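You operate a simulated robot arm through the tools that you are given. There is no shell and no other tool.

Carry out the task below with a simulated robot arm. There is one attempt and no reset: what you move stays moved.

Task
Clamp ball valve 26 in the test rig, pump it to 4 bar, then bleed it off.
Fine: shut the bleed lever to pump; leave the valve clamped and the bleed open at 0.0.

It is judged by the outcome, as a careful person would: the job done as asked, and still so three seconds after it is handed in. It fails if anything else is knocked over, pushed out of place, dropped, spilled or broken.

Robot
A 7-joint arm with a two-finger gripper, fixed in place. Base frame: the origin is at the foot of the arm, x ahead of it, y to its left, z up; the work surface is at about z = 78.4. Units: cm, rad, N and s.
With the tool pointing down near the work surface it reaches from about 34 to 72 cm from the base axis. Its first joint turns from -1.152 to 1.152 rad. Payload 2.45 kg.
Tool frame: the origin (TCP) lies between the finger pads and is the grasp point; the fingertips stand 2.6 cm ahead of it; z points along the fingers, y is the line along which they close. The gripper opens to 9.6 cm. The gripper's body begins 6.9 cm behind the TCP.
Orientation is that of the tool frame in the base frame, as a unit quaternion [w, x, y, z]. With the fingers straight down and closing along the base's y, the tool's x points along the base's -x, its y along +y and its z along -z.

Tools
- The arm moves only by the tool move_arm. Its argument "rows" is a list of rows, each an object (a shift or turn left out is 0, a gripper value left out holds the last) with "claw": the opening in per cent of the stroke, from 0 (shut) to 100 (fully open); "offset": the shift along the tool's x, y, z in units of 400 mm (1.0 is 400 mm), a list of three; "rot": the turn, a rotation vector about the tool's x, y, z in units of 120 degrees (1.0 is 120 degrees), a list of three. In form: [{"claw": claw, "offset": [dx, dy, dz], "rot": [ax, ay, az]}, ...]. A call has 1 to 20 rows; each row is the pose to reach, as a shift and turn from the pose commanded when the call began, along the tool's axes at that moment. A call with a number of a shift or a turn outside -1 to 1 is refused whole. Each row takes 0.2 s and may step no farther than 5 cm and 0.15 rad from the row before; otherwise, or with a gripper value out of range, the whole call is refused. Where a pose cannot be reached the arm comes as near as it can. A force on the tool above 40 N (or 10 N above the force at the start of the call, whichever is more), or a blocked arm, ends the call early, and 0.2 s more pass. The fingers move at their own pace and stop on an object; they squeeze with about 21 N. The grip force told is the motor's: it shows also when the fingers shut on nothing. Time passes only in rows, and 0.2 s behind the last, so rows that repeat a pose let the fingers close. The reply holds the time, the measured pose of the TCP, the force on the tool along the base axes, the opening and the grip force, in the units named above and with some noise, with the torque about the TCP (base axes, N m) and any sound that the robot's microphone picked up.
- Cameras (640 x 400 px; columns grow to the right, rows downward): "scene" is fixed at [17.29, -40.75, 141.51]; the picture's right is [0.64, -0.77, 0.00], its down [-0.53, -0.43, -0.73] and it looks along [0.56, 0.47, -0.68] (base axes); focal length 309 px, centre (320, 200). "wrist" rides on the gripper at [8.2, 0.3, -9.8] in the tool frame; the picture's right is [-0.04, 1.00, 0.00], its down [-0.73, -0.03, -0.68] and it looks along [-0.68, -0.03, 0.73] (tool axes); focal length 256 px, centre (320, 200). There is no depth. A picture from a camera that has moved, and an enlarged one, comes with that camera's place and axes in the base frame and with its lens.
- capture(camera): a new picture of that camera. It takes no simulated time.
- zoom(camera, box): a new picture of the part [left, top, right, bottom] of that camera's present view, enlarged. It takes no simulated time.
- finish_job(): hands the job in; it is judged then, once.

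Nothing tells you positions but the pictures and the camera data. Unless the task says otherwise, let go and move clear before handing in.

The tools are called as a command line: name --argument value ..., lists and objects as JSON in quotes. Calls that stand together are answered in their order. move_arm: Moves the arm, as the interface text tells. Its arguments: {"type":"object","properties":{"rows":{"type":"array","items":{"type":"object","properties":{"claw":{"type":"number"},"offset":{"type":"array","items":{"type":"number"}},"rot":{"type":"array","items":{"type":"number"}}}}}},"required":["rows"]} The other tools are called the same way: capture (camera) takes a picture; zoom (camera, box) takes an enlarged picture of a part of a camera's view; finish_job () hands the job in.

At the start:

```text
time_s: 0.0
eef_pos: [43.49, -12.92, 114.71]
orientation: [0.0, -0.001, 1.0, 0.0]
force: [0.4, 0.1, -0.3]
moment: [-0.01, -0.01, -0.01]
opening: 9.59
finger_force: 0.0
```

scene: 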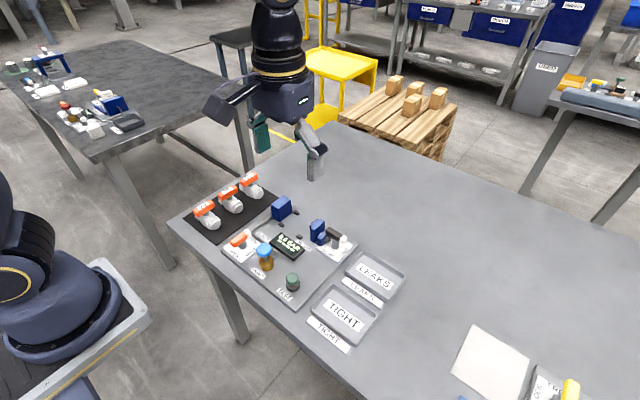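
wrist: 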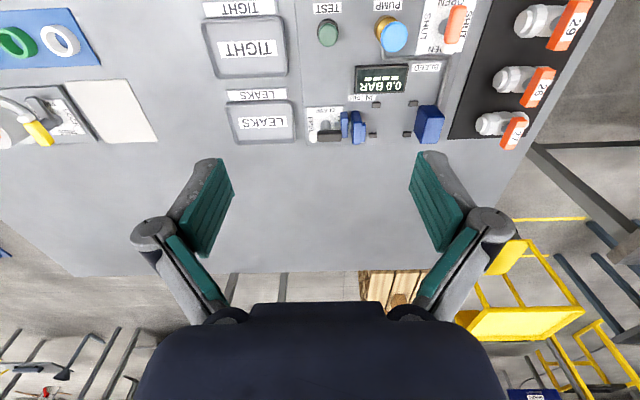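

I see a table with three valves on a black mat, a test panel with clamp, gauge, pump, bleed lever, and two trays. I'll enlarge the views first to read the labels and understand the rig.

zoom --camera "scene" --box '[170, 160, 410, 310]'

zoom --camera "wrist" --box '[290, 0, 610, 160]'

zoom --camera "scene" --box '[180, 165, 280, 235]'

zoom --camera "scene" --box '[215, 185, 365, 305]'

```text
2.67 times, centred on (290, 235) of scene
camera zoom: at [17.29, -40.75, 141.51], right [0.64, -0.77, 0.0], down [-0.53, -0.43, -0.73], along [0.56, 0.47, -0.68], focal length 823 px, centre (400, 107)
```

zoom: 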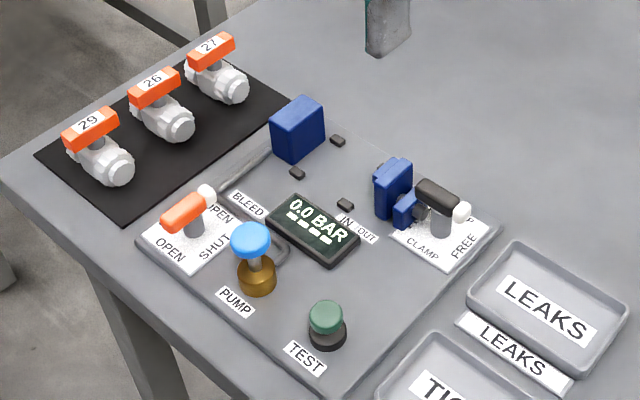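

```text
2.00 times, centred on (450, 80) of wrist
camera zoom: at [35.3, -12.68, 124.6], right [0.04, 1.0, 0.0], down [0.73, -0.03, 0.68], along [0.68, -0.03, -0.73], focal length 512 px, centre (60, 440)
```

zoom: 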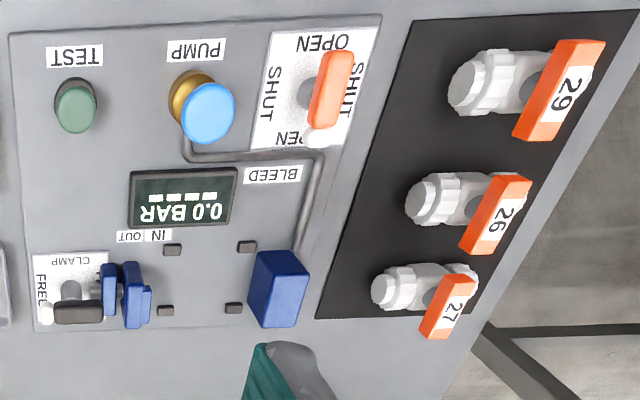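

```text
5.71 times, centred on (230, 200) of scene
camera zoom: at [17.29, -40.75, 141.51], right [0.64, -0.77, 0.0], down [-0.53, -0.43, -0.73], along [0.56, 0.47, -0.68], focal length 1763 px, centre (834, 200)
```

zoom: 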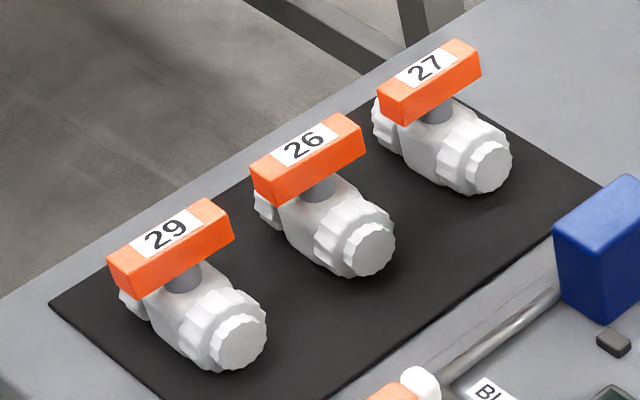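

```text
3.33 times, centred on (290, 245) of scene
camera zoom: at [17.29, -40.75, 141.51], right [0.64, -0.77, 0.0], down [-0.53, -0.43, -0.73], along [0.56, 0.47, -0.68], focal length 1028 px, centre (420, 50)
```

zoom: 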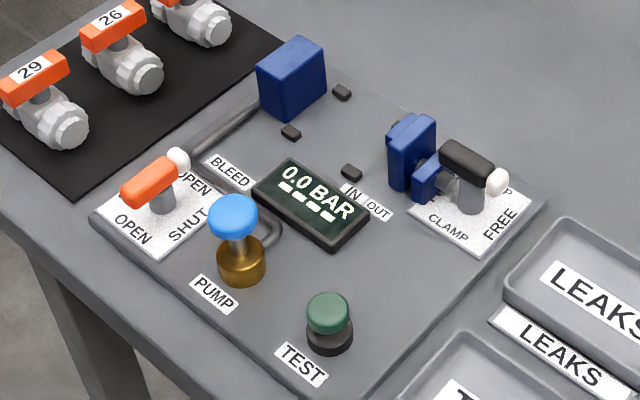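

The rig: bleed lever near (43, 6) lying along its OPEN marks, clamp lever near (58, -13) lying along FREE, and the cradle between a fixed block (y≈5) and a moving jaw. Valve 26 is the middle one, near (51, 20.5). I'll move above the valves for a closer look.

move_arm --rows '[{"claw": 100, "offset": [-0.0203, 0.1031, 0.0459]}, {"offset": [-0.0406, 0.2062, 0.0918]}, {"offset": [-0.0609, 0.3093, 0.1377]}, {"offset": [-0.0812, 0.4124, 0.1836]}, {"offset": [-0.1015, 0.5155, 0.2295]}, {"offset": [-0.1218, 0.6186, 0.2754]}, {"offset": [-0.1421, 0.7217, 0.3213]}, {"offset": [-0.1625, 0.825, 0.3675]}, {"offset": [-0.1625, 0.825, 0.3675]}]'

capture --camera "wrist"

capture --camera "scene"

```text
time_s: 2.0
eef_pos: [50.03, 20.04, 99.83]
orientation: [0.0, 0.001, 1.0, 0.0]
force: [0.2, -0.6, -0.1]
moment: [-0.02, 0.01, 0.0]
opening: 9.6
finger_force: 0.0
```

```text
taken
camera wrist: at [41.84, 20.39, 109.69], right [0.04, 1.0, 0.0], down [0.73, -0.03, 0.68], along [0.68, -0.03, -0.73], focal length 256 px, centre (320, 200)
```

wrist: 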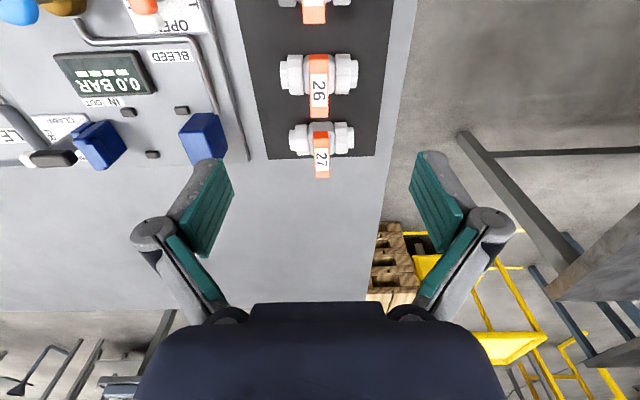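

```text
taken
```

scene: 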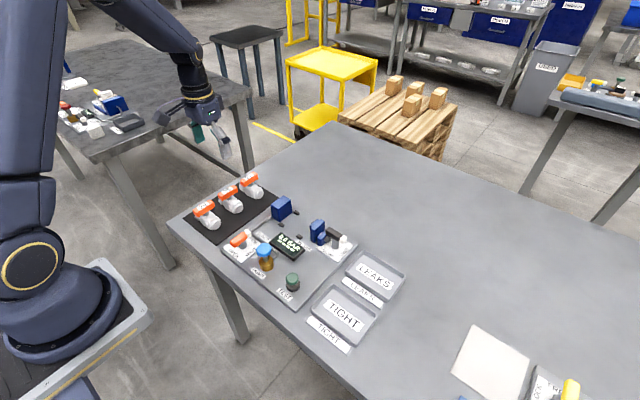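

Valve 26 is the middle one, almost straight below. I'll enlarge this to measure it and check its form.

zoom --camera "wrist" --box '[240, 20, 400, 120]'

zoom --camera "wrist" --box '[0, 0, 256, 180]'

```text
4.00 times, centred on (320, 70) of wrist
camera zoom: at [41.84, 20.39, 109.69], right [0.04, 1.0, 0.0], down [0.73, -0.03, 0.68], along [0.68, -0.03, -0.73], focal length 1024 px, centre (320, 720)
```

zoom: 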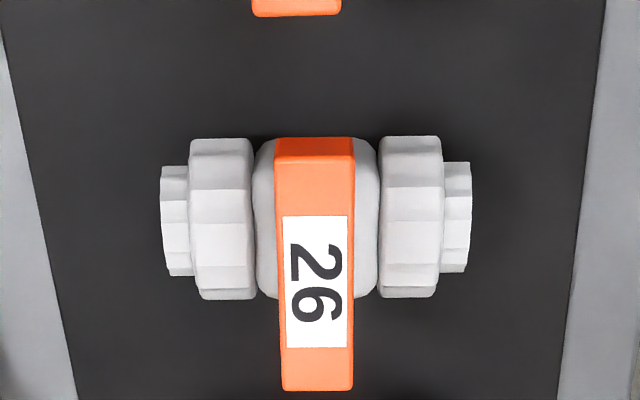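

```text
2.22 times, centred on (128, 90) of wrist
camera zoom: at [41.84, 20.39, 109.69], right [0.04, 1.0, 0.0], down [0.73, -0.03, 0.68], along [0.68, -0.03, -0.73], focal length 569 px, centre (747, 444)
```

zoom: 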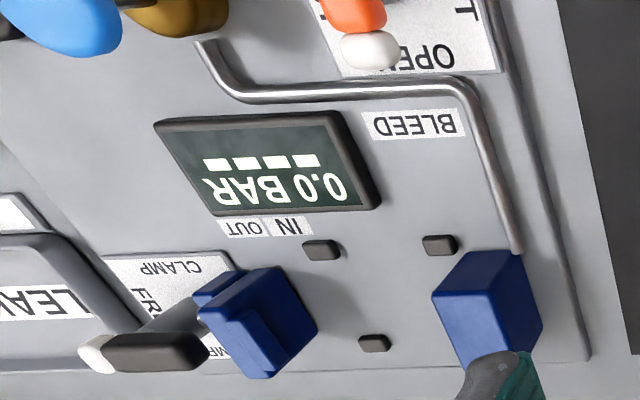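

Valve 26: centre about (50.6, 19.9), axis along y, handle along x with top near z≈85.3. Next I look at the clamp and cradle from closer up, with the fingers partly shut to see how they move.

move_arm --rows '[{"claw": 40, "offset": [-0.029, -0.096, 0.012]}, {"offset": [-0.058, -0.192, 0.024]}, {"offset": [-0.088, -0.288, 0.035]}, {"offset": [-0.117, -0.383, 0.047]}, {"offset": [-0.146, -0.479, 0.058]}, {"offset": [-0.175, -0.575, 0.07]}, {"offset": [-0.175, -0.575, 0.07]}]'

capture --camera "wrist"

zoom --camera "wrist" --box '[180, 40, 500, 200]'

```text
time_s: 3.6
eef_pos: [56.81, -3.16, 97.18]
orientation: [0.0, 0.0, 1.0, -0.001]
force: [0.2, 0.0, 0.5]
moment: [0.01, 0.0, 0.02]
opening: 3.84
finger_force: 0.1
```

```text
taken
camera wrist: at [48.73, -2.92, 106.95], right [0.04, 1.0, 0.0], down [0.73, -0.03, 0.68], along [0.68, -0.03, -0.73], focal length 256 px, centre (320, 200)
```

wrist: 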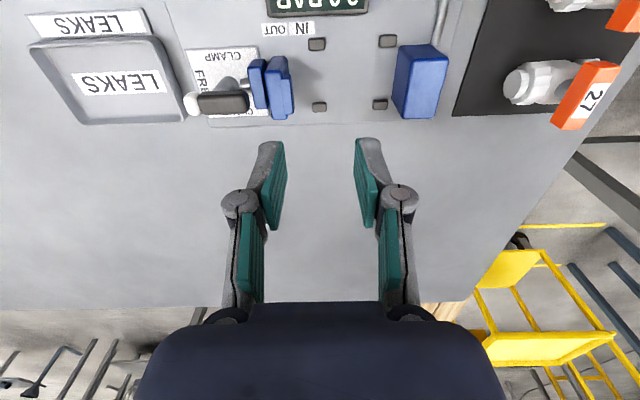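

```text
2.00 times, centred on (340, 120) of wrist
camera zoom: at [48.73, -2.92, 106.95], right [0.04, 1.0, 0.0], down [0.73, -0.03, 0.68], along [0.68, -0.03, -0.73], focal length 512 px, centre (280, 360)
```

zoom: 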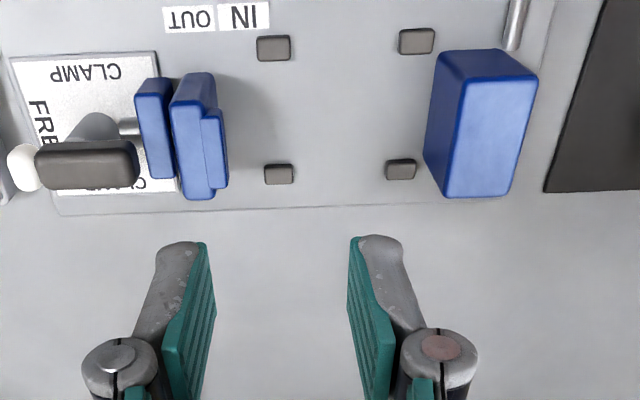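

The cradle centre is about (57.4, -0.1), fixed block face at y≈4.5, jaw face near y≈-6.3. Now a closer look at the clamp lever, moving there at safe height.

move_arm --rows '[{"claw": 20, "offset": [0.01, -0.08, 0.025]}, {"offset": [0.02, -0.16, 0.05]}, {"offset": [0.03, -0.24, 0.08]}, {"offset": [0.03, -0.24, 0.1]}, {"offset": [0.03, -0.24, 0.1]}]'

capture --camera "wrist"

zoom --camera "wrist" --box '[220, 60, 420, 185]'

zoom --camera "scene" --box '[295, 205, 375, 255]'

zoom --camera "scene" --box '[220, 220, 300, 270]'

```text
time_s: 4.8
eef_pos: [55.58, -12.67, 93.11]
orientation: [0.0, 0.0, 1.0, 0.0]
force: [1.1, -0.4, -0.3]
moment: [-0.02, -0.03, 0.02]
opening: 1.93
finger_force: 0.1
```

```text
taken
camera wrist: at [47.6, -12.38, 103.02], right [0.04, 1.0, 0.0], down [0.73, -0.03, 0.68], along [0.68, -0.03, -0.73], focal length 256 px, centre (320, 200)
```

wrist: 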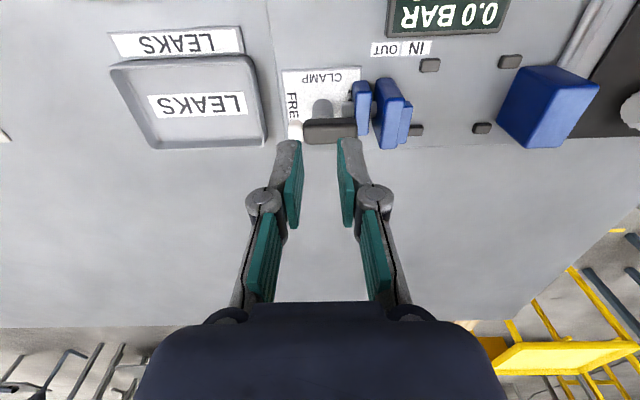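

```text
3.20 times, centred on (320, 122) of wrist
camera zoom: at [47.6, -12.38, 103.02], right [0.04, 1.0, 0.0], down [0.73, -0.03, 0.68], along [0.68, -0.03, -0.73], focal length 819 px, centre (320, 448)
```

zoom: 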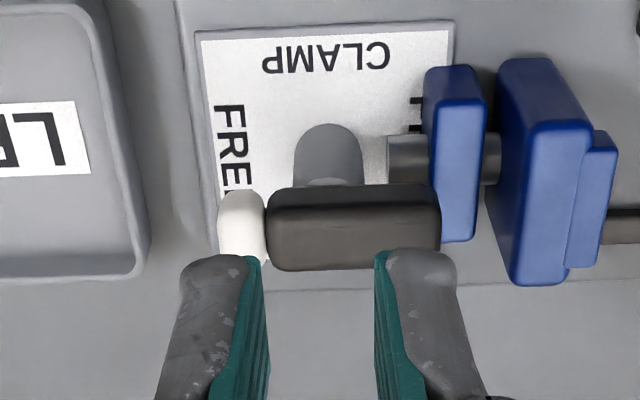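

```text
8.00 times, centred on (335, 230) of scene
camera zoom: at [17.29, -40.75, 141.51], right [0.64, -0.77, 0.0], down [-0.53, -0.43, -0.73], along [0.56, 0.47, -0.68], focal length 2468 px, centre (200, -40)
```

zoom: 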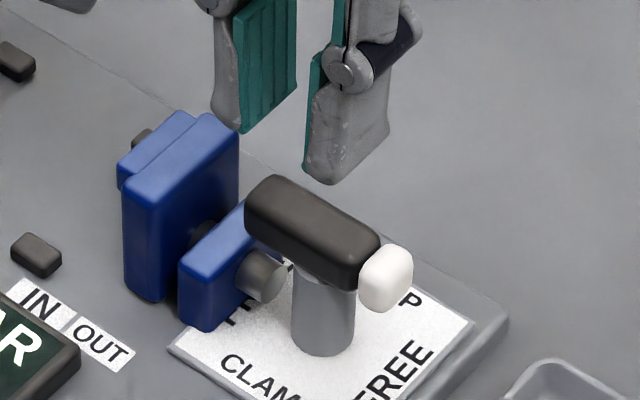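

```text
8.00 times, centred on (260, 245) of scene
camera zoom: at [17.29, -40.75, 141.51], right [0.64, -0.77, 0.0], down [-0.53, -0.43, -0.73], along [0.56, 0.47, -0.68], focal length 2468 px, centre (800, -160)
```

zoom: 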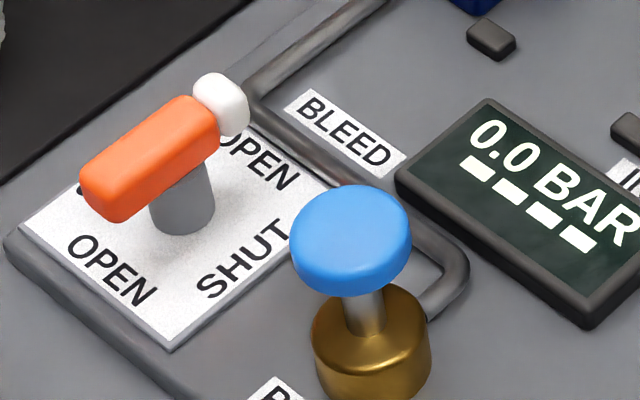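

The clamp lever's pivot is about (58.0, -12.6), with its handle top at z≈84.3 and along FREE now; turning it 90° brings it to CLAMP. First I go back to valve 26 to pick it up by its handle.

move_arm --rows '[{"claw": 42, "offset": [0.0156, 0.1016, -0.03]}, {"offset": [0.0312, 0.2032, -0.05]}, {"offset": [0.0468, 0.3048, -0.05]}, {"offset": [0.0625, 0.4064, -0.05]}, {"offset": [0.0781, 0.508, -0.05]}, {"offset": [0.0937, 0.6096, -0.05]}, {"offset": [0.1093, 0.7112, -0.02]}, {"offset": [0.125, 0.813, 0.03]}, {"offset": [0.125, 0.813, 0.03]}]'

capture --camera "wrist"

zoom --camera "wrist" --box '[220, 60, 420, 185]'

zoom --camera "scene" --box '[180, 130, 300, 230]'

```text
time_s: 6.8
eef_pos: [50.71, 20.14, 92.0]
orientation: [0.0, 0.0, 1.0, 0.0]
force: [0.4, 0.1, 0.5]
moment: [0.01, -0.02, -0.02]
opening: 4.05
finger_force: 0.1
```

```text
taken
camera wrist: at [42.71, 20.46, 101.83], right [0.04, 1.0, 0.0], down [0.73, -0.03, 0.68], along [0.68, -0.03, -0.73], focal length 256 px, centre (320, 200)
```

wrist: 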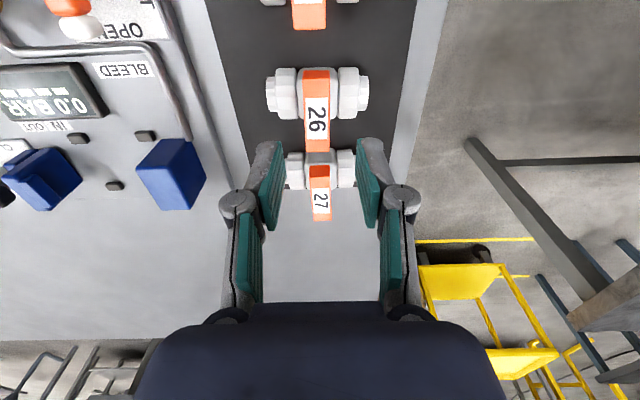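

```text
3.20 times, centred on (320, 122) of wrist
camera zoom: at [42.71, 20.46, 101.83], right [0.04, 1.0, 0.0], down [0.73, -0.03, 0.68], along [0.68, -0.03, -0.73], focal length 819 px, centre (320, 448)
```

zoom: 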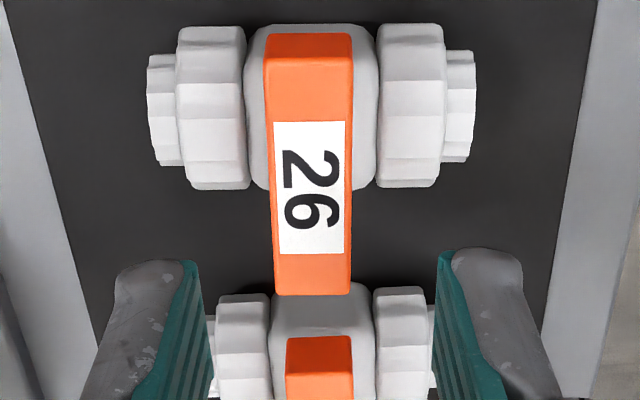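

```text
4.00 times, centred on (240, 180) of scene
camera zoom: at [17.29, -40.75, 141.51], right [0.64, -0.77, 0.0], down [-0.53, -0.43, -0.73], along [0.56, 0.47, -0.68], focal length 1234 px, centre (640, 280)
```

zoom: 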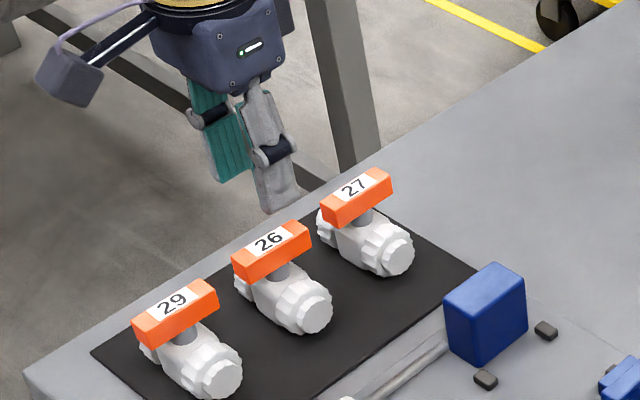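

Valve 26 is centred at about (50.65, 19.9) directly under the fingers. I'll descend so the fingertips straddle only the handle (above the hex nuts) and close.

move_arm --rows '[{"claw": 40, "offset": [0, -0.006, 0.05]}, {"offset": [0, -0.006, 0.1]}, {"offset": [0, -0.006, 0.13]}, {"offset": [0, -0.006, 0.15]}, {"offset": [0, -0.006, 0.15]}]'

zoom --camera "scene" --box '[190, 150, 290, 220]'

zoom --camera "wrist" --box '[220, 60, 420, 185]'

```text
time_s: 8.0
eef_pos: [50.9, 19.7, 86.01]
orientation: [0.0, 0.0, 1.0, 0.0]
force: [-0.5, -0.4, -1.4]
moment: [0.02, -0.05, -0.02]
opening: 3.85
finger_force: 0.1
```

```text
5.71 times, centred on (240, 185) of scene
camera zoom: at [17.29, -40.75, 141.51], right [0.64, -0.77, 0.0], down [-0.53, -0.43, -0.73], along [0.56, 0.47, -0.68], focal length 1763 px, centre (777, 286)
```

zoom: 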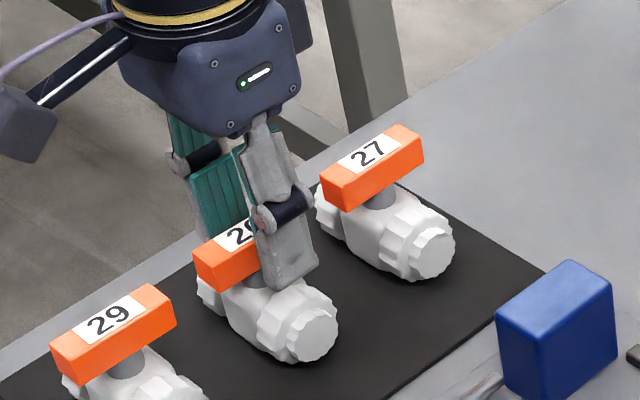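

```text
3.20 times, centred on (320, 122) of wrist
camera zoom: at [42.64, 20.02, 95.91], right [0.04, 1.0, 0.0], down [0.73, -0.03, 0.68], along [0.68, -0.03, -0.73], focal length 819 px, centre (320, 448)
```

zoom: 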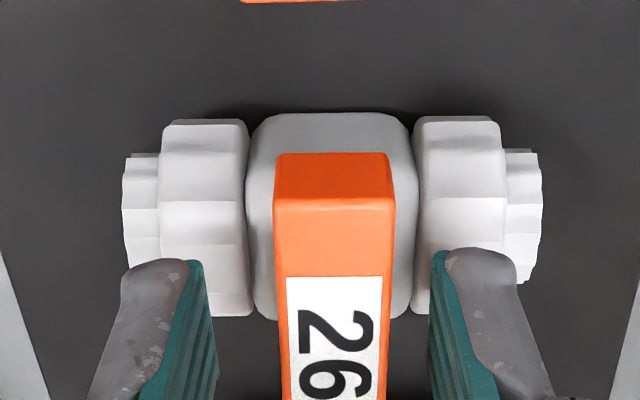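

The fingers straddle the handle just above the hex nuts. I'll nudge slightly toward the stem centre, close, and check the grip.

move_arm --rows '[{"claw": 40, "offset": [0.005, 0.002, 0.002]}, {"claw": 0, "offset": [0.005, 0.002, 0.002]}, {"claw": 0, "offset": [0.005, 0.002, 0.002]}, {"claw": 0, "offset": [0.005, 0.002, 0.002]}, {"claw": 0, "offset": [0.005, 0.002, 0.002]}]'

zoom --camera "scene" --box '[190, 150, 290, 220]'

zoom --camera "wrist" --box '[220, 60, 420, 185]'

```text
time_s: 9.2
eef_pos: [50.45, 19.78, 86.0]
orientation: [0.0, 0.0, 1.0, 0.0]
force: [0.3, 1.8, 3.7]
moment: [0.13, -0.01, 0.02]
opening: 1.76
finger_force: 21.4
```

```text
5.71 times, centred on (240, 185) of scene
camera zoom: at [17.29, -40.74, 141.51], right [0.64, -0.77, 0.0], down [-0.53, -0.43, -0.73], along [0.56, 0.47, -0.68], focal length 1763 px, centre (777, 286)
```

zoom: 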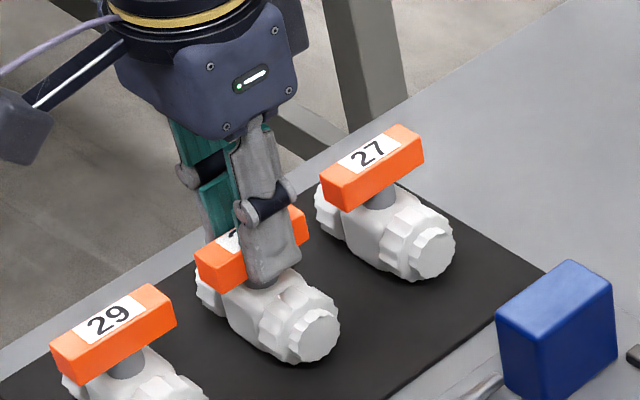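

```text
3.20 times, centred on (320, 122) of wrist
camera zoom: at [42.47, 20.13, 95.82], right [0.04, 1.0, 0.0], down [0.73, -0.03, 0.68], along [0.68, -0.03, -0.73], focal length 819 px, centre (320, 448)
```

zoom: 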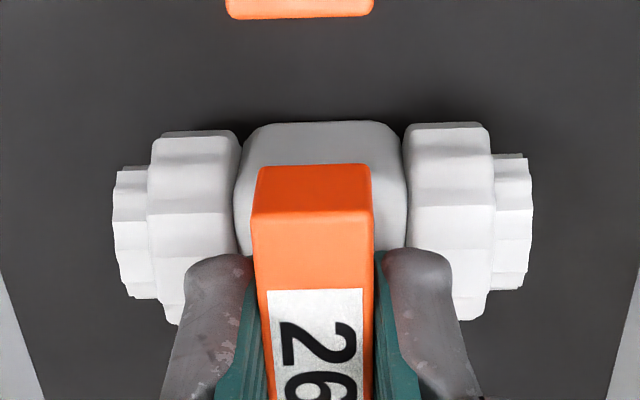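

The handle is held (opening 1.76, grip 21 N). I'll lift gently and check it's hanging level.

move_arm --rows '[{"claw": 0, "offset": [0, 0, -0.02]}, {"offset": [0, 0, -0.05]}, {"offset": [0, 0, -0.1]}, {"offset": [0, 0, -0.18]}, {"offset": [0, 0, -0.26]}, {"offset": [0, 0, -0.3]}, {"offset": [0, 0, -0.3]}]'

zoom --camera "scene" --box '[170, 100, 310, 220]'

zoom --camera "wrist" --box '[220, 60, 420, 185]'

```text
time_s: 10.8
eef_pos: [50.64, 19.72, 97.95]
orientation: [0.001, 0.0, 1.0, -0.001]
force: [0.6, 0.5, -2.2]
moment: [-0.01, 0.0, 0.01]
opening: 1.74
finger_force: 20.3
```

```text
3.33 times, centred on (240, 160) of scene
camera zoom: at [17.29, -40.75, 141.51], right [0.64, -0.77, 0.0], down [-0.53, -0.43, -0.73], along [0.56, 0.47, -0.68], focal length 1028 px, centre (587, 333)
```

zoom: 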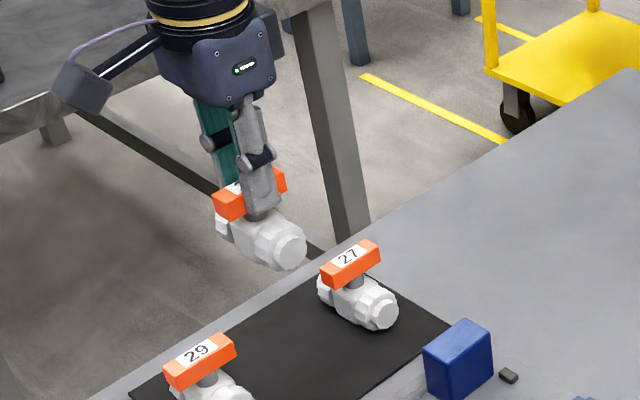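

```text
3.20 times, centred on (320, 122) of wrist
camera zoom: at [42.48, 19.94, 107.79], right [0.04, 1.0, 0.0], down [0.73, -0.03, 0.68], along [0.68, -0.03, -0.73], focal length 819 px, centre (320, 448)
```

zoom: 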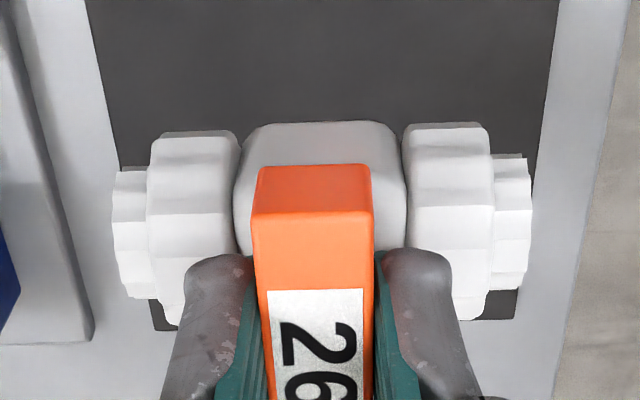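

The valve hangs level and centred in the grip. I carry it over the cradle (centre about (57.4, -0.05)) at height, then drop to a hover above the blocks.

move_arm --rows '[{"claw": 0, "offset": [-0.0287, -0.0825, 0]}, {"offset": [-0.0573, -0.165, 0]}, {"offset": [-0.086, -0.2475, 0]}, {"offset": [-0.1147, -0.33, 0]}, {"offset": [-0.1433, -0.4125, 0]}, {"offset": [-0.172, -0.495, 0]}, {"offset": [-0.172, -0.495, 0.05]}, {"offset": [-0.172, -0.495, 0.1]}, {"offset": [-0.172, -0.495, 0.14]}, {"offset": [-0.172, -0.495, 0.14]}, {"offset": [-0.172, -0.495, 0.14]}]'

capture --camera "wrist"

zoom --camera "wrist" --box '[160, 0, 480, 200]'

zoom --camera "scene" --box '[240, 150, 370, 260]'

```text
time_s: 13.2
eef_pos: [57.5, -0.03, 92.49]
orientation: [0.0, 0.0, 1.0, 0.0]
force: [0.1, -0.5, -2.2]
moment: [0.0, 0.01, -0.02]
opening: 1.77
finger_force: 20.4
```

```text
taken
camera wrist: at [49.34, 0.27, 102.29], right [0.04, 1.0, 0.0], down [0.73, -0.03, 0.68], along [0.68, -0.03, -0.73], focal length 256 px, centre (320, 200)
```

wrist: 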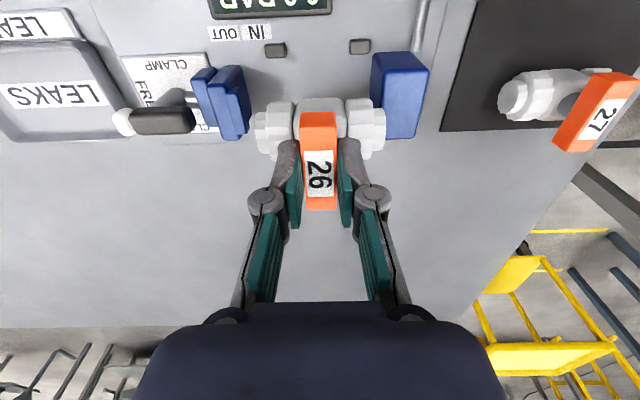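

```text
2.00 times, centred on (320, 100) of wrist
camera zoom: at [49.34, 0.27, 102.29], right [0.04, 1.0, 0.0], down [0.73, -0.03, 0.68], along [0.68, -0.03, -0.73], focal length 512 px, centre (320, 400)
```

zoom: 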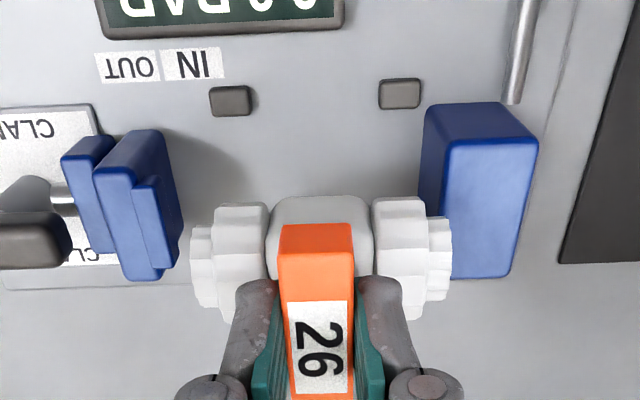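

```text
3.64 times, centred on (305, 205) of scene
camera zoom: at [17.29, -40.75, 141.51], right [0.64, -0.77, 0.0], down [-0.53, -0.43, -0.73], along [0.56, 0.47, -0.68], focal length 1122 px, centre (374, 182)
```

zoom: 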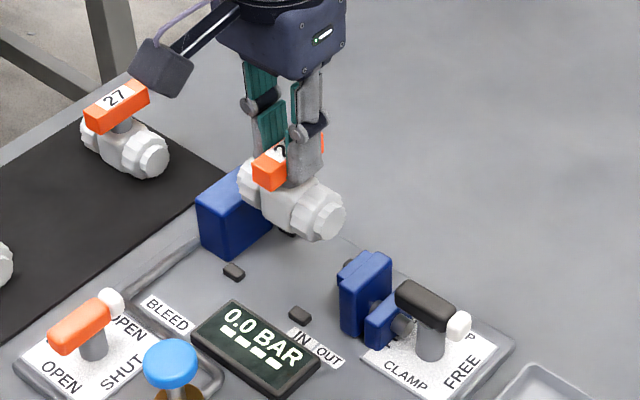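

Alignment over the cradle is good; I'll shift about 0.15 cm away from the fixed block and lower to just above the panel, then feel for contact.

move_arm --rows '[{"claw": 0, "offset": [0, -0.004, 0.03]}, {"offset": [0, -0.004, 0.06]}, {"offset": [0, -0.004, 0.09]}, {"offset": [0, -0.004, 0.115]}, {"offset": [0, -0.004, 0.13]}, {"offset": [0, -0.004, 0.13]}]'

zoom --camera "wrist" --box '[160, 0, 480, 200]'

zoom --camera "scene" --box '[260, 180, 360, 250]'

```text
time_s: 14.6
eef_pos: [57.39, -0.09, 87.18]
orientation: [0.0, 0.001, 1.0, 0.001]
force: [-0.4, -0.7, -1.0]
moment: [0.0, 0.03, 0.0]
opening: 1.78
finger_force: 21.4
```

```text
2.00 times, centred on (320, 100) of wrist
camera zoom: at [49.3, 0.11, 96.97], right [0.04, 1.0, 0.0], down [0.73, -0.03, 0.68], along [0.68, -0.03, -0.73], focal length 512 px, centre (320, 400)
```

zoom: 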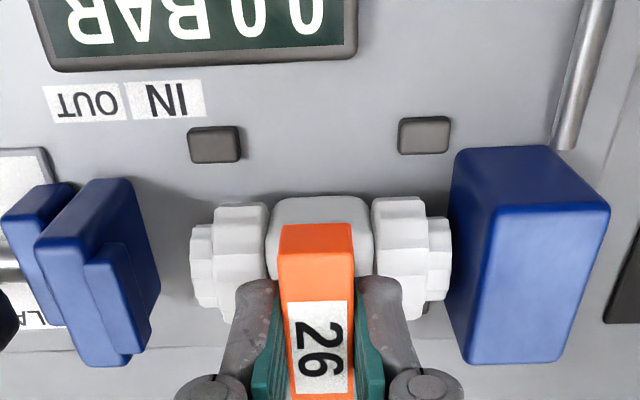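

```text
5.71 times, centred on (310, 215) of scene
camera zoom: at [17.29, -40.75, 141.51], right [0.64, -0.77, 0.0], down [-0.53, -0.43, -0.73], along [0.56, 0.47, -0.68], focal length 1763 px, centre (377, 114)
```

zoom: 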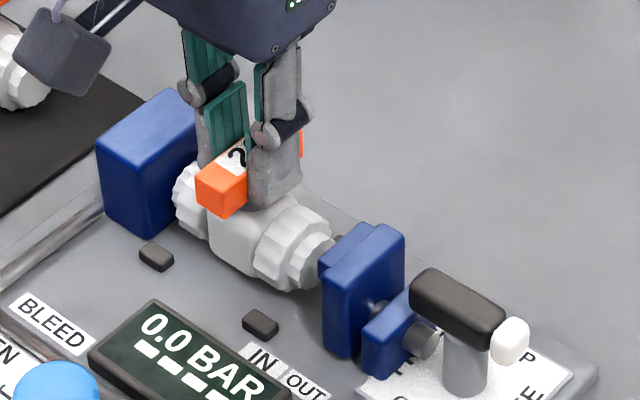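

The valve sits well between the block and jaw, just above the panel. Now small downward steps to feel contact.

move_arm --rows '[{"claw": 0, "offset": [0, -0.002, 0.006]}, {"offset": [0, -0.002, 0.012]}, {"offset": [0, -0.002, 0.016]}, {"offset": [0, -0.002, 0.016]}]'

```text
time_s: 15.6
eef_pos: [57.48, -0.18, 86.65]
orientation: [0.002, 0.0, 1.0, 0.0]
force: [-4.2, 2.4, 16.0]
moment: [0.07, 0.1, 0.0]
opening: 1.81
finger_force: 20.6
```

Contact is felt (16 N). I'll check whether it's flat on the panel before releasing.

zoom --camera "wrist" --box '[160, 0, 480, 200]'

zoom --camera "scene" --box '[270, 190, 350, 240]'

```text
2.00 times, centred on (320, 100) of wrist
camera zoom: at [49.33, 0.07, 96.43], right [0.04, 1.0, 0.0], down [0.73, -0.03, 0.68], along [0.68, -0.03, -0.73], focal length 512 px, centre (320, 400)
```

zoom: 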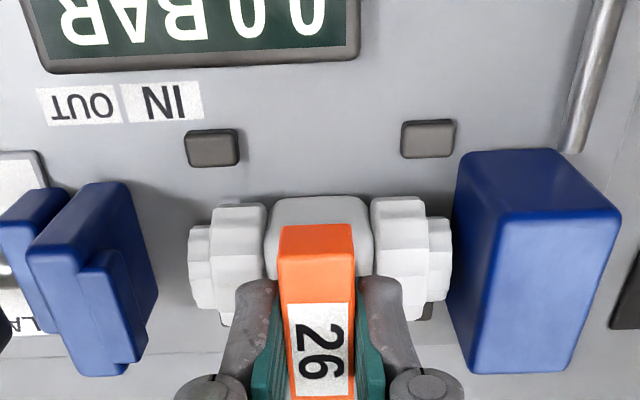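

```text
8.00 times, centred on (310, 215) of scene
camera zoom: at [17.25, -40.74, 141.52], right [0.64, -0.77, 0.0], down [-0.53, -0.43, -0.73], along [0.56, 0.47, -0.68], focal length 2468 px, centre (400, 80)
```

zoom: 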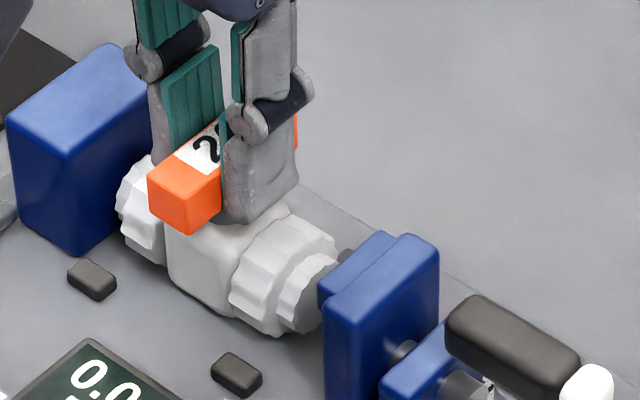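

The valve is straight and centred in the cradle (axis x≈57.4). I'll ease the downward push, open, and retreat upward.

move_arm --rows '[{"claw": 0, "offset": [0, 0, -0.002]}, {"claw": 0, "offset": [0, 0, -0.002]}, {"claw": 40, "offset": [0, 0, -0.002]}, {"claw": 40, "offset": [0, 0, -0.002]}, {"claw": 40, "offset": [0, 0, -0.002]}]'

zoom --camera "wrist" --box '[160, 0, 480, 200]'

zoom --camera "scene" --box '[270, 190, 350, 240]'

```text
time_s: 16.8
eef_pos: [57.36, -0.09, 86.72]
orientation: [0.0, 0.0, 1.0, 0.0]
force: [0.5, 0.2, -0.6]
moment: [0.0, 0.02, -0.01]
opening: 3.85
finger_force: 0.0
```

```text
2.00 times, centred on (320, 100) of wrist
camera zoom: at [49.31, 0.02, 96.48], right [0.04, 1.0, 0.0], down [0.73, -0.03, 0.68], along [0.68, -0.03, -0.73], focal length 512 px, centre (320, 400)
```

zoom: 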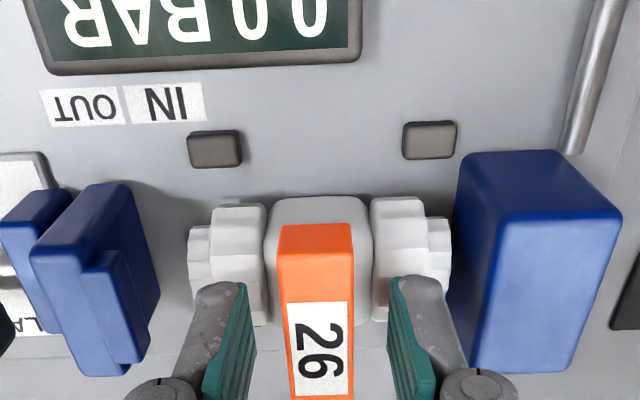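

```text
8.00 times, centred on (310, 215) of scene
camera zoom: at [17.29, -40.75, 141.51], right [0.64, -0.77, 0.0], down [-0.53, -0.43, -0.73], along [0.56, 0.47, -0.68], focal length 2468 px, centre (400, 80)
```

zoom: 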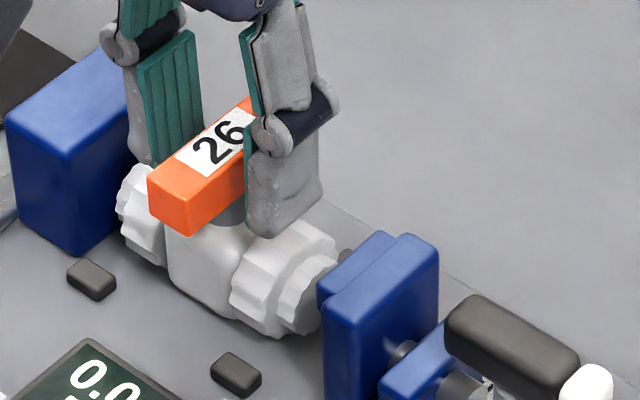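

The valve stands free in the cradle. Now I rise, turn the tool 90° so the fingers close along x, and go over the clamp lever.

move_arm --rows '[{"claw": 40, "offset": [0, 0, -0.1]}, {"offset": [0, 0, -0.2]}, {"offset": [-0.0014, -0.0284, -0.2], "rot": [0, 0, 0.0682]}, {"offset": [-0.0028, -0.0568, -0.2], "rot": [0, 0, 0.1364]}, {"offset": [-0.0042, -0.0852, -0.2], "rot": [0, 0, 0.2046]}, {"offset": [-0.0056, -0.1136, -0.2], "rot": [0, 0, 0.2728]}, {"offset": [-0.007, -0.142, -0.2], "rot": [0, 0, 0.341]}, {"offset": [-0.0084, -0.1704, -0.2], "rot": [0, 0, 0.4092]}, {"offset": [-0.0098, -0.1988, -0.2], "rot": [0, 0, 0.4774]}, {"offset": [-0.0112, -0.2272, -0.2], "rot": [0, 0, 0.5456]}, {"offset": [-0.0126, -0.2556, -0.2], "rot": [0, 0, 0.6138]}, {"offset": [-0.014, -0.284, -0.2], "rot": [0, 0, 0.682]}, {"offset": [-0.0155, -0.3125, -0.2], "rot": [0, 0, 0.75]}, {"offset": [-0.0155, -0.3125, -0.2], "rot": [0, 0, 0.75]}]'

capture --camera "wrist"

zoom --camera "wrist" --box '[220, 60, 420, 185]'

zoom --camera "scene" --box '[220, 150, 400, 270]'

```text
time_s: 19.8
eef_pos: [58.04, -12.81, 94.54]
orientation: [0.0, 0.708, 0.706, 0.0]
force: [-0.2, 0.0, -0.3]
moment: [-0.04, -0.01, 0.04]
opening: 3.85
finger_force: 0.0
```

```text
taken
camera wrist: at [58.35, -4.73, 104.33], right [1.0, -0.04, 0.0], down [-0.03, -0.73, 0.68], along [-0.03, -0.68, -0.73], focal length 256 px, centre (320, 200)
```

wrist: 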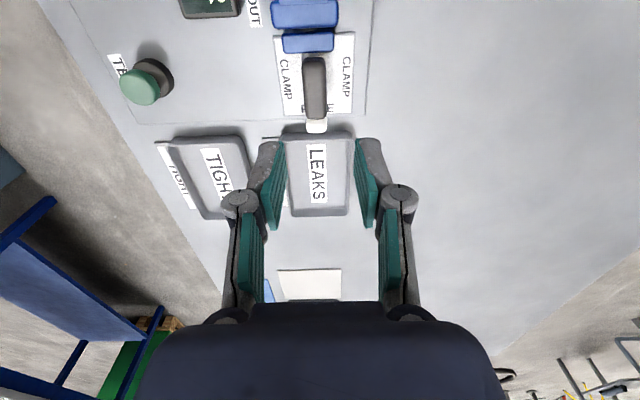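

```text
3.20 times, centred on (320, 122) of wrist
camera zoom: at [58.35, -4.73, 104.33], right [1.0, -0.04, 0.0], down [-0.03, -0.73, 0.68], along [-0.03, -0.68, -0.73], focal length 819 px, centre (320, 448)
```

zoom: 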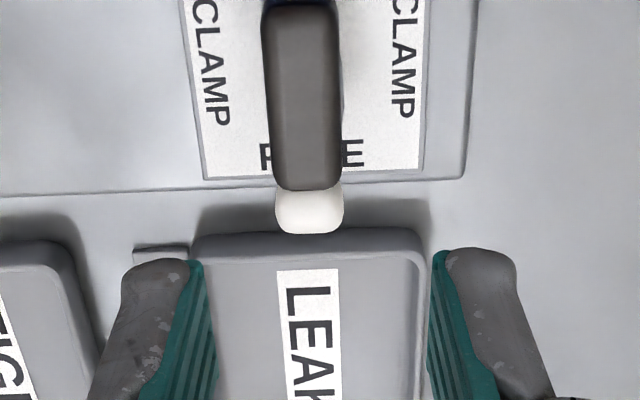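

```text
3.33 times, centred on (310, 210) of scene
camera zoom: at [17.29, -40.75, 141.51], right [0.64, -0.77, 0.0], down [-0.53, -0.43, -0.73], along [0.56, 0.47, -0.68], focal length 1028 px, centre (353, 167)
```

zoom: 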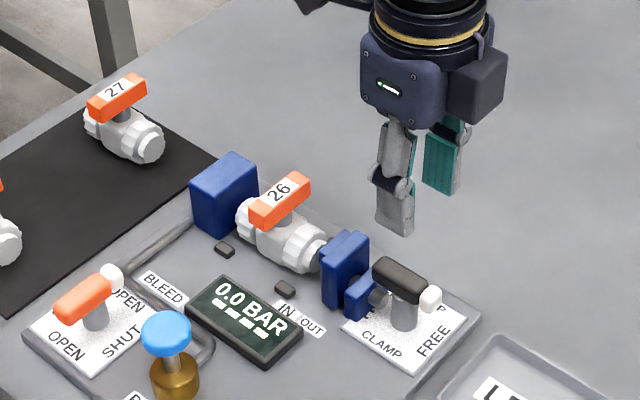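

The lever's handle centre is near x≈57.65, pivot y≈-12.6. I'll shift slightly and descend with fingers open astride the handle.

move_arm --rows '[{"claw": 40, "offset": [0.006, -0.01, 0.05]}, {"offset": [0.006, -0.01, 0.1]}, {"offset": [0.006, -0.01, 0.15]}, {"offset": [0.006, -0.01, 0.19]}, {"offset": [0.006, -0.01, 0.19]}]'

zoom --camera "wrist" --box '[200, 50, 440, 200]'

zoom --camera "scene" --box '[290, 190, 370, 250]'

```text
time_s: 21.0
eef_pos: [57.63, -12.58, 87.08]
orientation: [0.0, 0.707, 0.707, 0.0]
force: [0.0, 0.1, 0.3]
moment: [0.01, 0.0, 0.02]
opening: 3.85
finger_force: 0.1
```

```text
2.67 times, centred on (320, 125) of wrist
camera zoom: at [58.05, -4.45, 96.86], right [1.0, -0.04, 0.0], down [-0.03, -0.73, 0.68], along [-0.03, -0.68, -0.73], focal length 683 px, centre (320, 400)
```

zoom: 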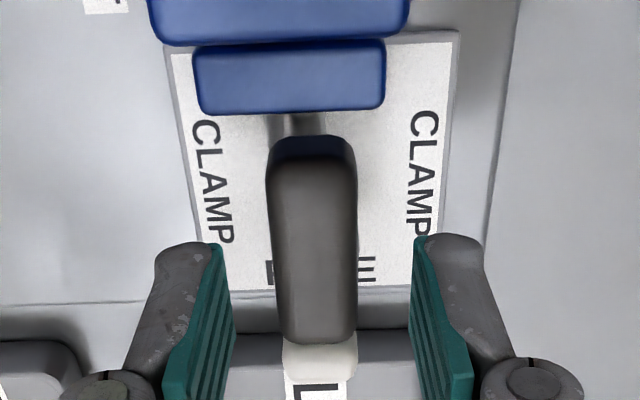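

```text
6.67 times, centred on (330, 220) of scene
camera zoom: at [17.29, -40.75, 141.51], right [0.64, -0.77, 0.0], down [-0.53, -0.43, -0.73], along [0.56, 0.47, -0.68], focal length 2057 px, centre (253, 67)
```

zoom: 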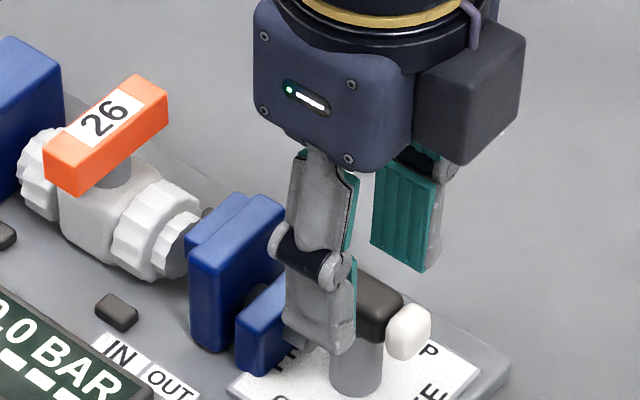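

The fingers straddle the black handle evenly. I'll go down 1.6 cm and grip.

move_arm --rows '[{"claw": 40, "offset": [0, 0, 0.02]}, {"offset": [0, 0, 0.041]}, {"claw": 0, "offset": [0, 0, 0.041]}, {"claw": 0, "offset": [0, 0, 0.041]}, {"claw": 0, "offset": [0, 0, 0.041]}, {"claw": 0, "offset": [0, 0, 0.041]}]'

zoom --camera "scene" --box '[290, 190, 370, 250]'

zoom --camera "wrist" --box '[200, 50, 440, 200]'

```text
time_s: 22.4
eef_pos: [57.68, -12.66, 85.5]
orientation: [-0.001, 0.707, 0.707, 0.0]
force: [-4.1, -1.7, 2.1]
moment: [0.16, 0.11, -0.01]
opening: 1.95
finger_force: 44.7
```

```text
6.67 times, centred on (330, 220) of scene
camera zoom: at [17.28, -40.75, 141.51], right [0.64, -0.77, 0.0], down [-0.53, -0.43, -0.73], along [0.56, 0.47, -0.68], focal length 2057 px, centre (253, 67)
```

zoom: 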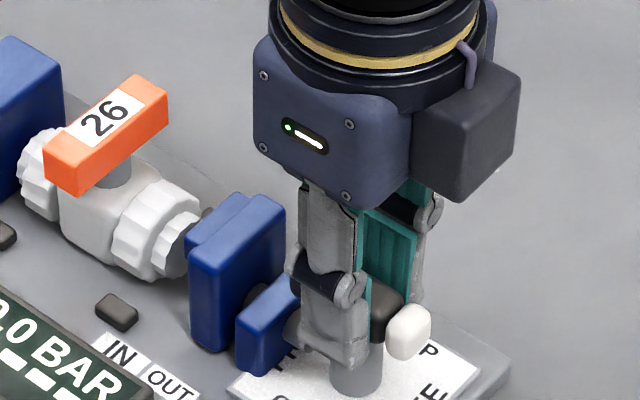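

```text
2.67 times, centred on (320, 125) of wrist
camera zoom: at [57.99, -4.48, 95.24], right [1.0, -0.04, 0.0], down [-0.03, -0.73, 0.68], along [-0.03, -0.68, -0.73], focal length 683 px, centre (320, 400)
```

zoom: 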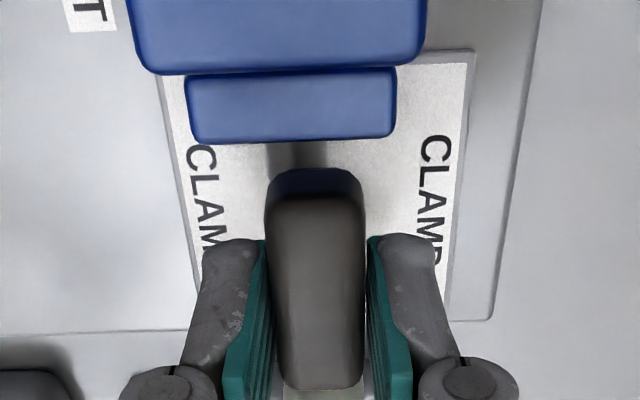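

The fingers seem to have met the round stem below the handle (opening 1.95, gap beside the bar). I'll open, raise 0.6 cm and grip the bar itself.

move_arm --rows '[{"claw": 30, "offset": [0, 0, 0]}, {"claw": 30, "offset": [0, 0, -0.015]}, {"claw": 30, "offset": [0, 0, -0.015]}, {"claw": 0, "offset": [0, 0, -0.015]}, {"claw": 0, "offset": [0, 0, -0.015]}, {"claw": 0, "offset": [0, 0, -0.015]}, {"claw": 0, "offset": [0, 0, -0.015]}]'

zoom --camera "scene" --box '[290, 190, 370, 250]'

zoom --camera "wrist" --box '[200, 50, 440, 200]'

```text
time_s: 24.0
eef_pos: [57.58, -12.52, 85.91]
orientation: [-0.001, 0.707, 0.707, 0.0]
force: [-3.8, 1.4, 2.4]
moment: [-0.05, 0.1, -0.02]
opening: 1.79
finger_force: 43.5
```

```text
6.67 times, centred on (330, 220) of scene
camera zoom: at [17.28, -40.75, 141.51], right [0.64, -0.77, 0.0], down [-0.53, -0.43, -0.73], along [0.56, 0.47, -0.68], focal length 2057 px, centre (253, 67)
```

zoom: 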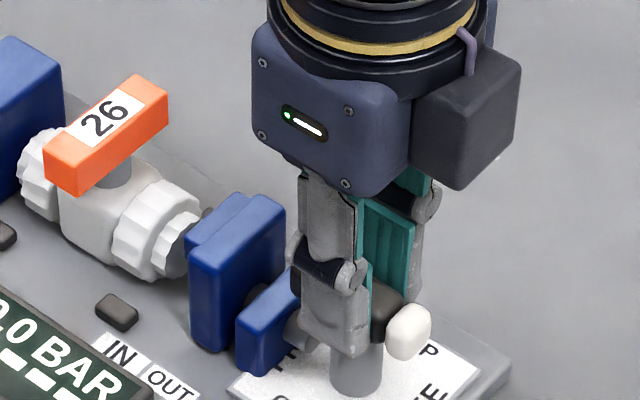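

```text
2.67 times, centred on (320, 125) of wrist
camera zoom: at [57.99, -4.43, 95.78], right [1.0, -0.04, 0.0], down [-0.03, -0.73, 0.68], along [-0.03, -0.68, -0.73], focal length 683 px, centre (320, 400)
```

zoom: 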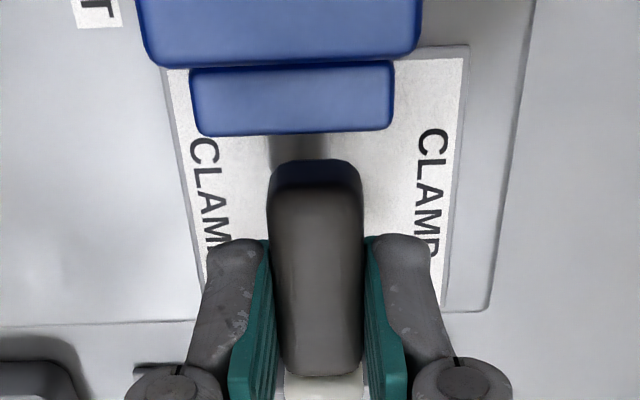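

Now the bar itself is gripped (1.79). I'll try a small counter-clockwise turn (knob toward +x) and watch the torque and motion.

move_arm --rows '[{"claw": 0, "offset": [0, -0.002, 0], "rot": [0, 0, -0.05]}, {"offset": [0, -0.002, 0], "rot": [0, 0, -0.1]}, {"offset": [0, -0.002, 0], "rot": [0, 0, -0.15]}, {"offset": [0, -0.002, 0], "rot": [0, 0, -0.15]}]'

zoom --camera "scene" --box '[290, 190, 370, 250]'

zoom --camera "wrist" --box '[200, 50, 440, 200]'

```text
time_s: 25.0
eef_pos: [57.68, -12.52, 85.92]
orientation: [0.0, 0.587, 0.81, 0.0]
force: [5.3, -1.8, -12.5]
moment: [0.39, -0.04, 0.01]
opening: 1.75
finger_force: 43.3
```

```text
6.67 times, centred on (330, 220) of scene
camera zoom: at [17.33, -40.76, 141.5], right [0.64, -0.77, 0.0], down [-0.53, -0.43, -0.73], along [0.56, 0.47, -0.68], focal length 2057 px, centre (253, 67)
```

zoom: 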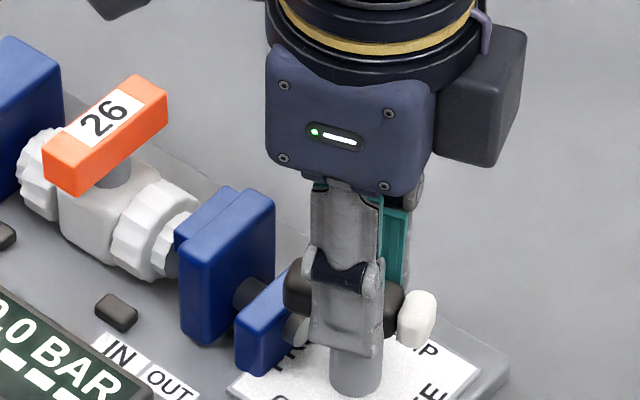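

```text
2.67 times, centred on (320, 125) of wrist
camera zoom: at [55.43, -4.72, 95.77], right [0.96, 0.27, 0.0], down [0.2, -0.71, 0.68], along [0.19, -0.65, -0.73], focal length 683 px, centre (320, 400)
```

zoom: 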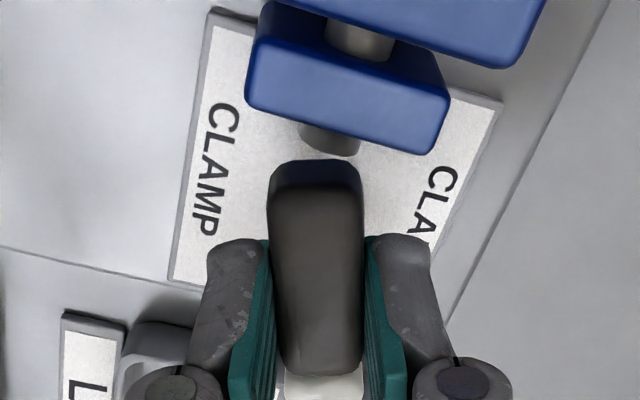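

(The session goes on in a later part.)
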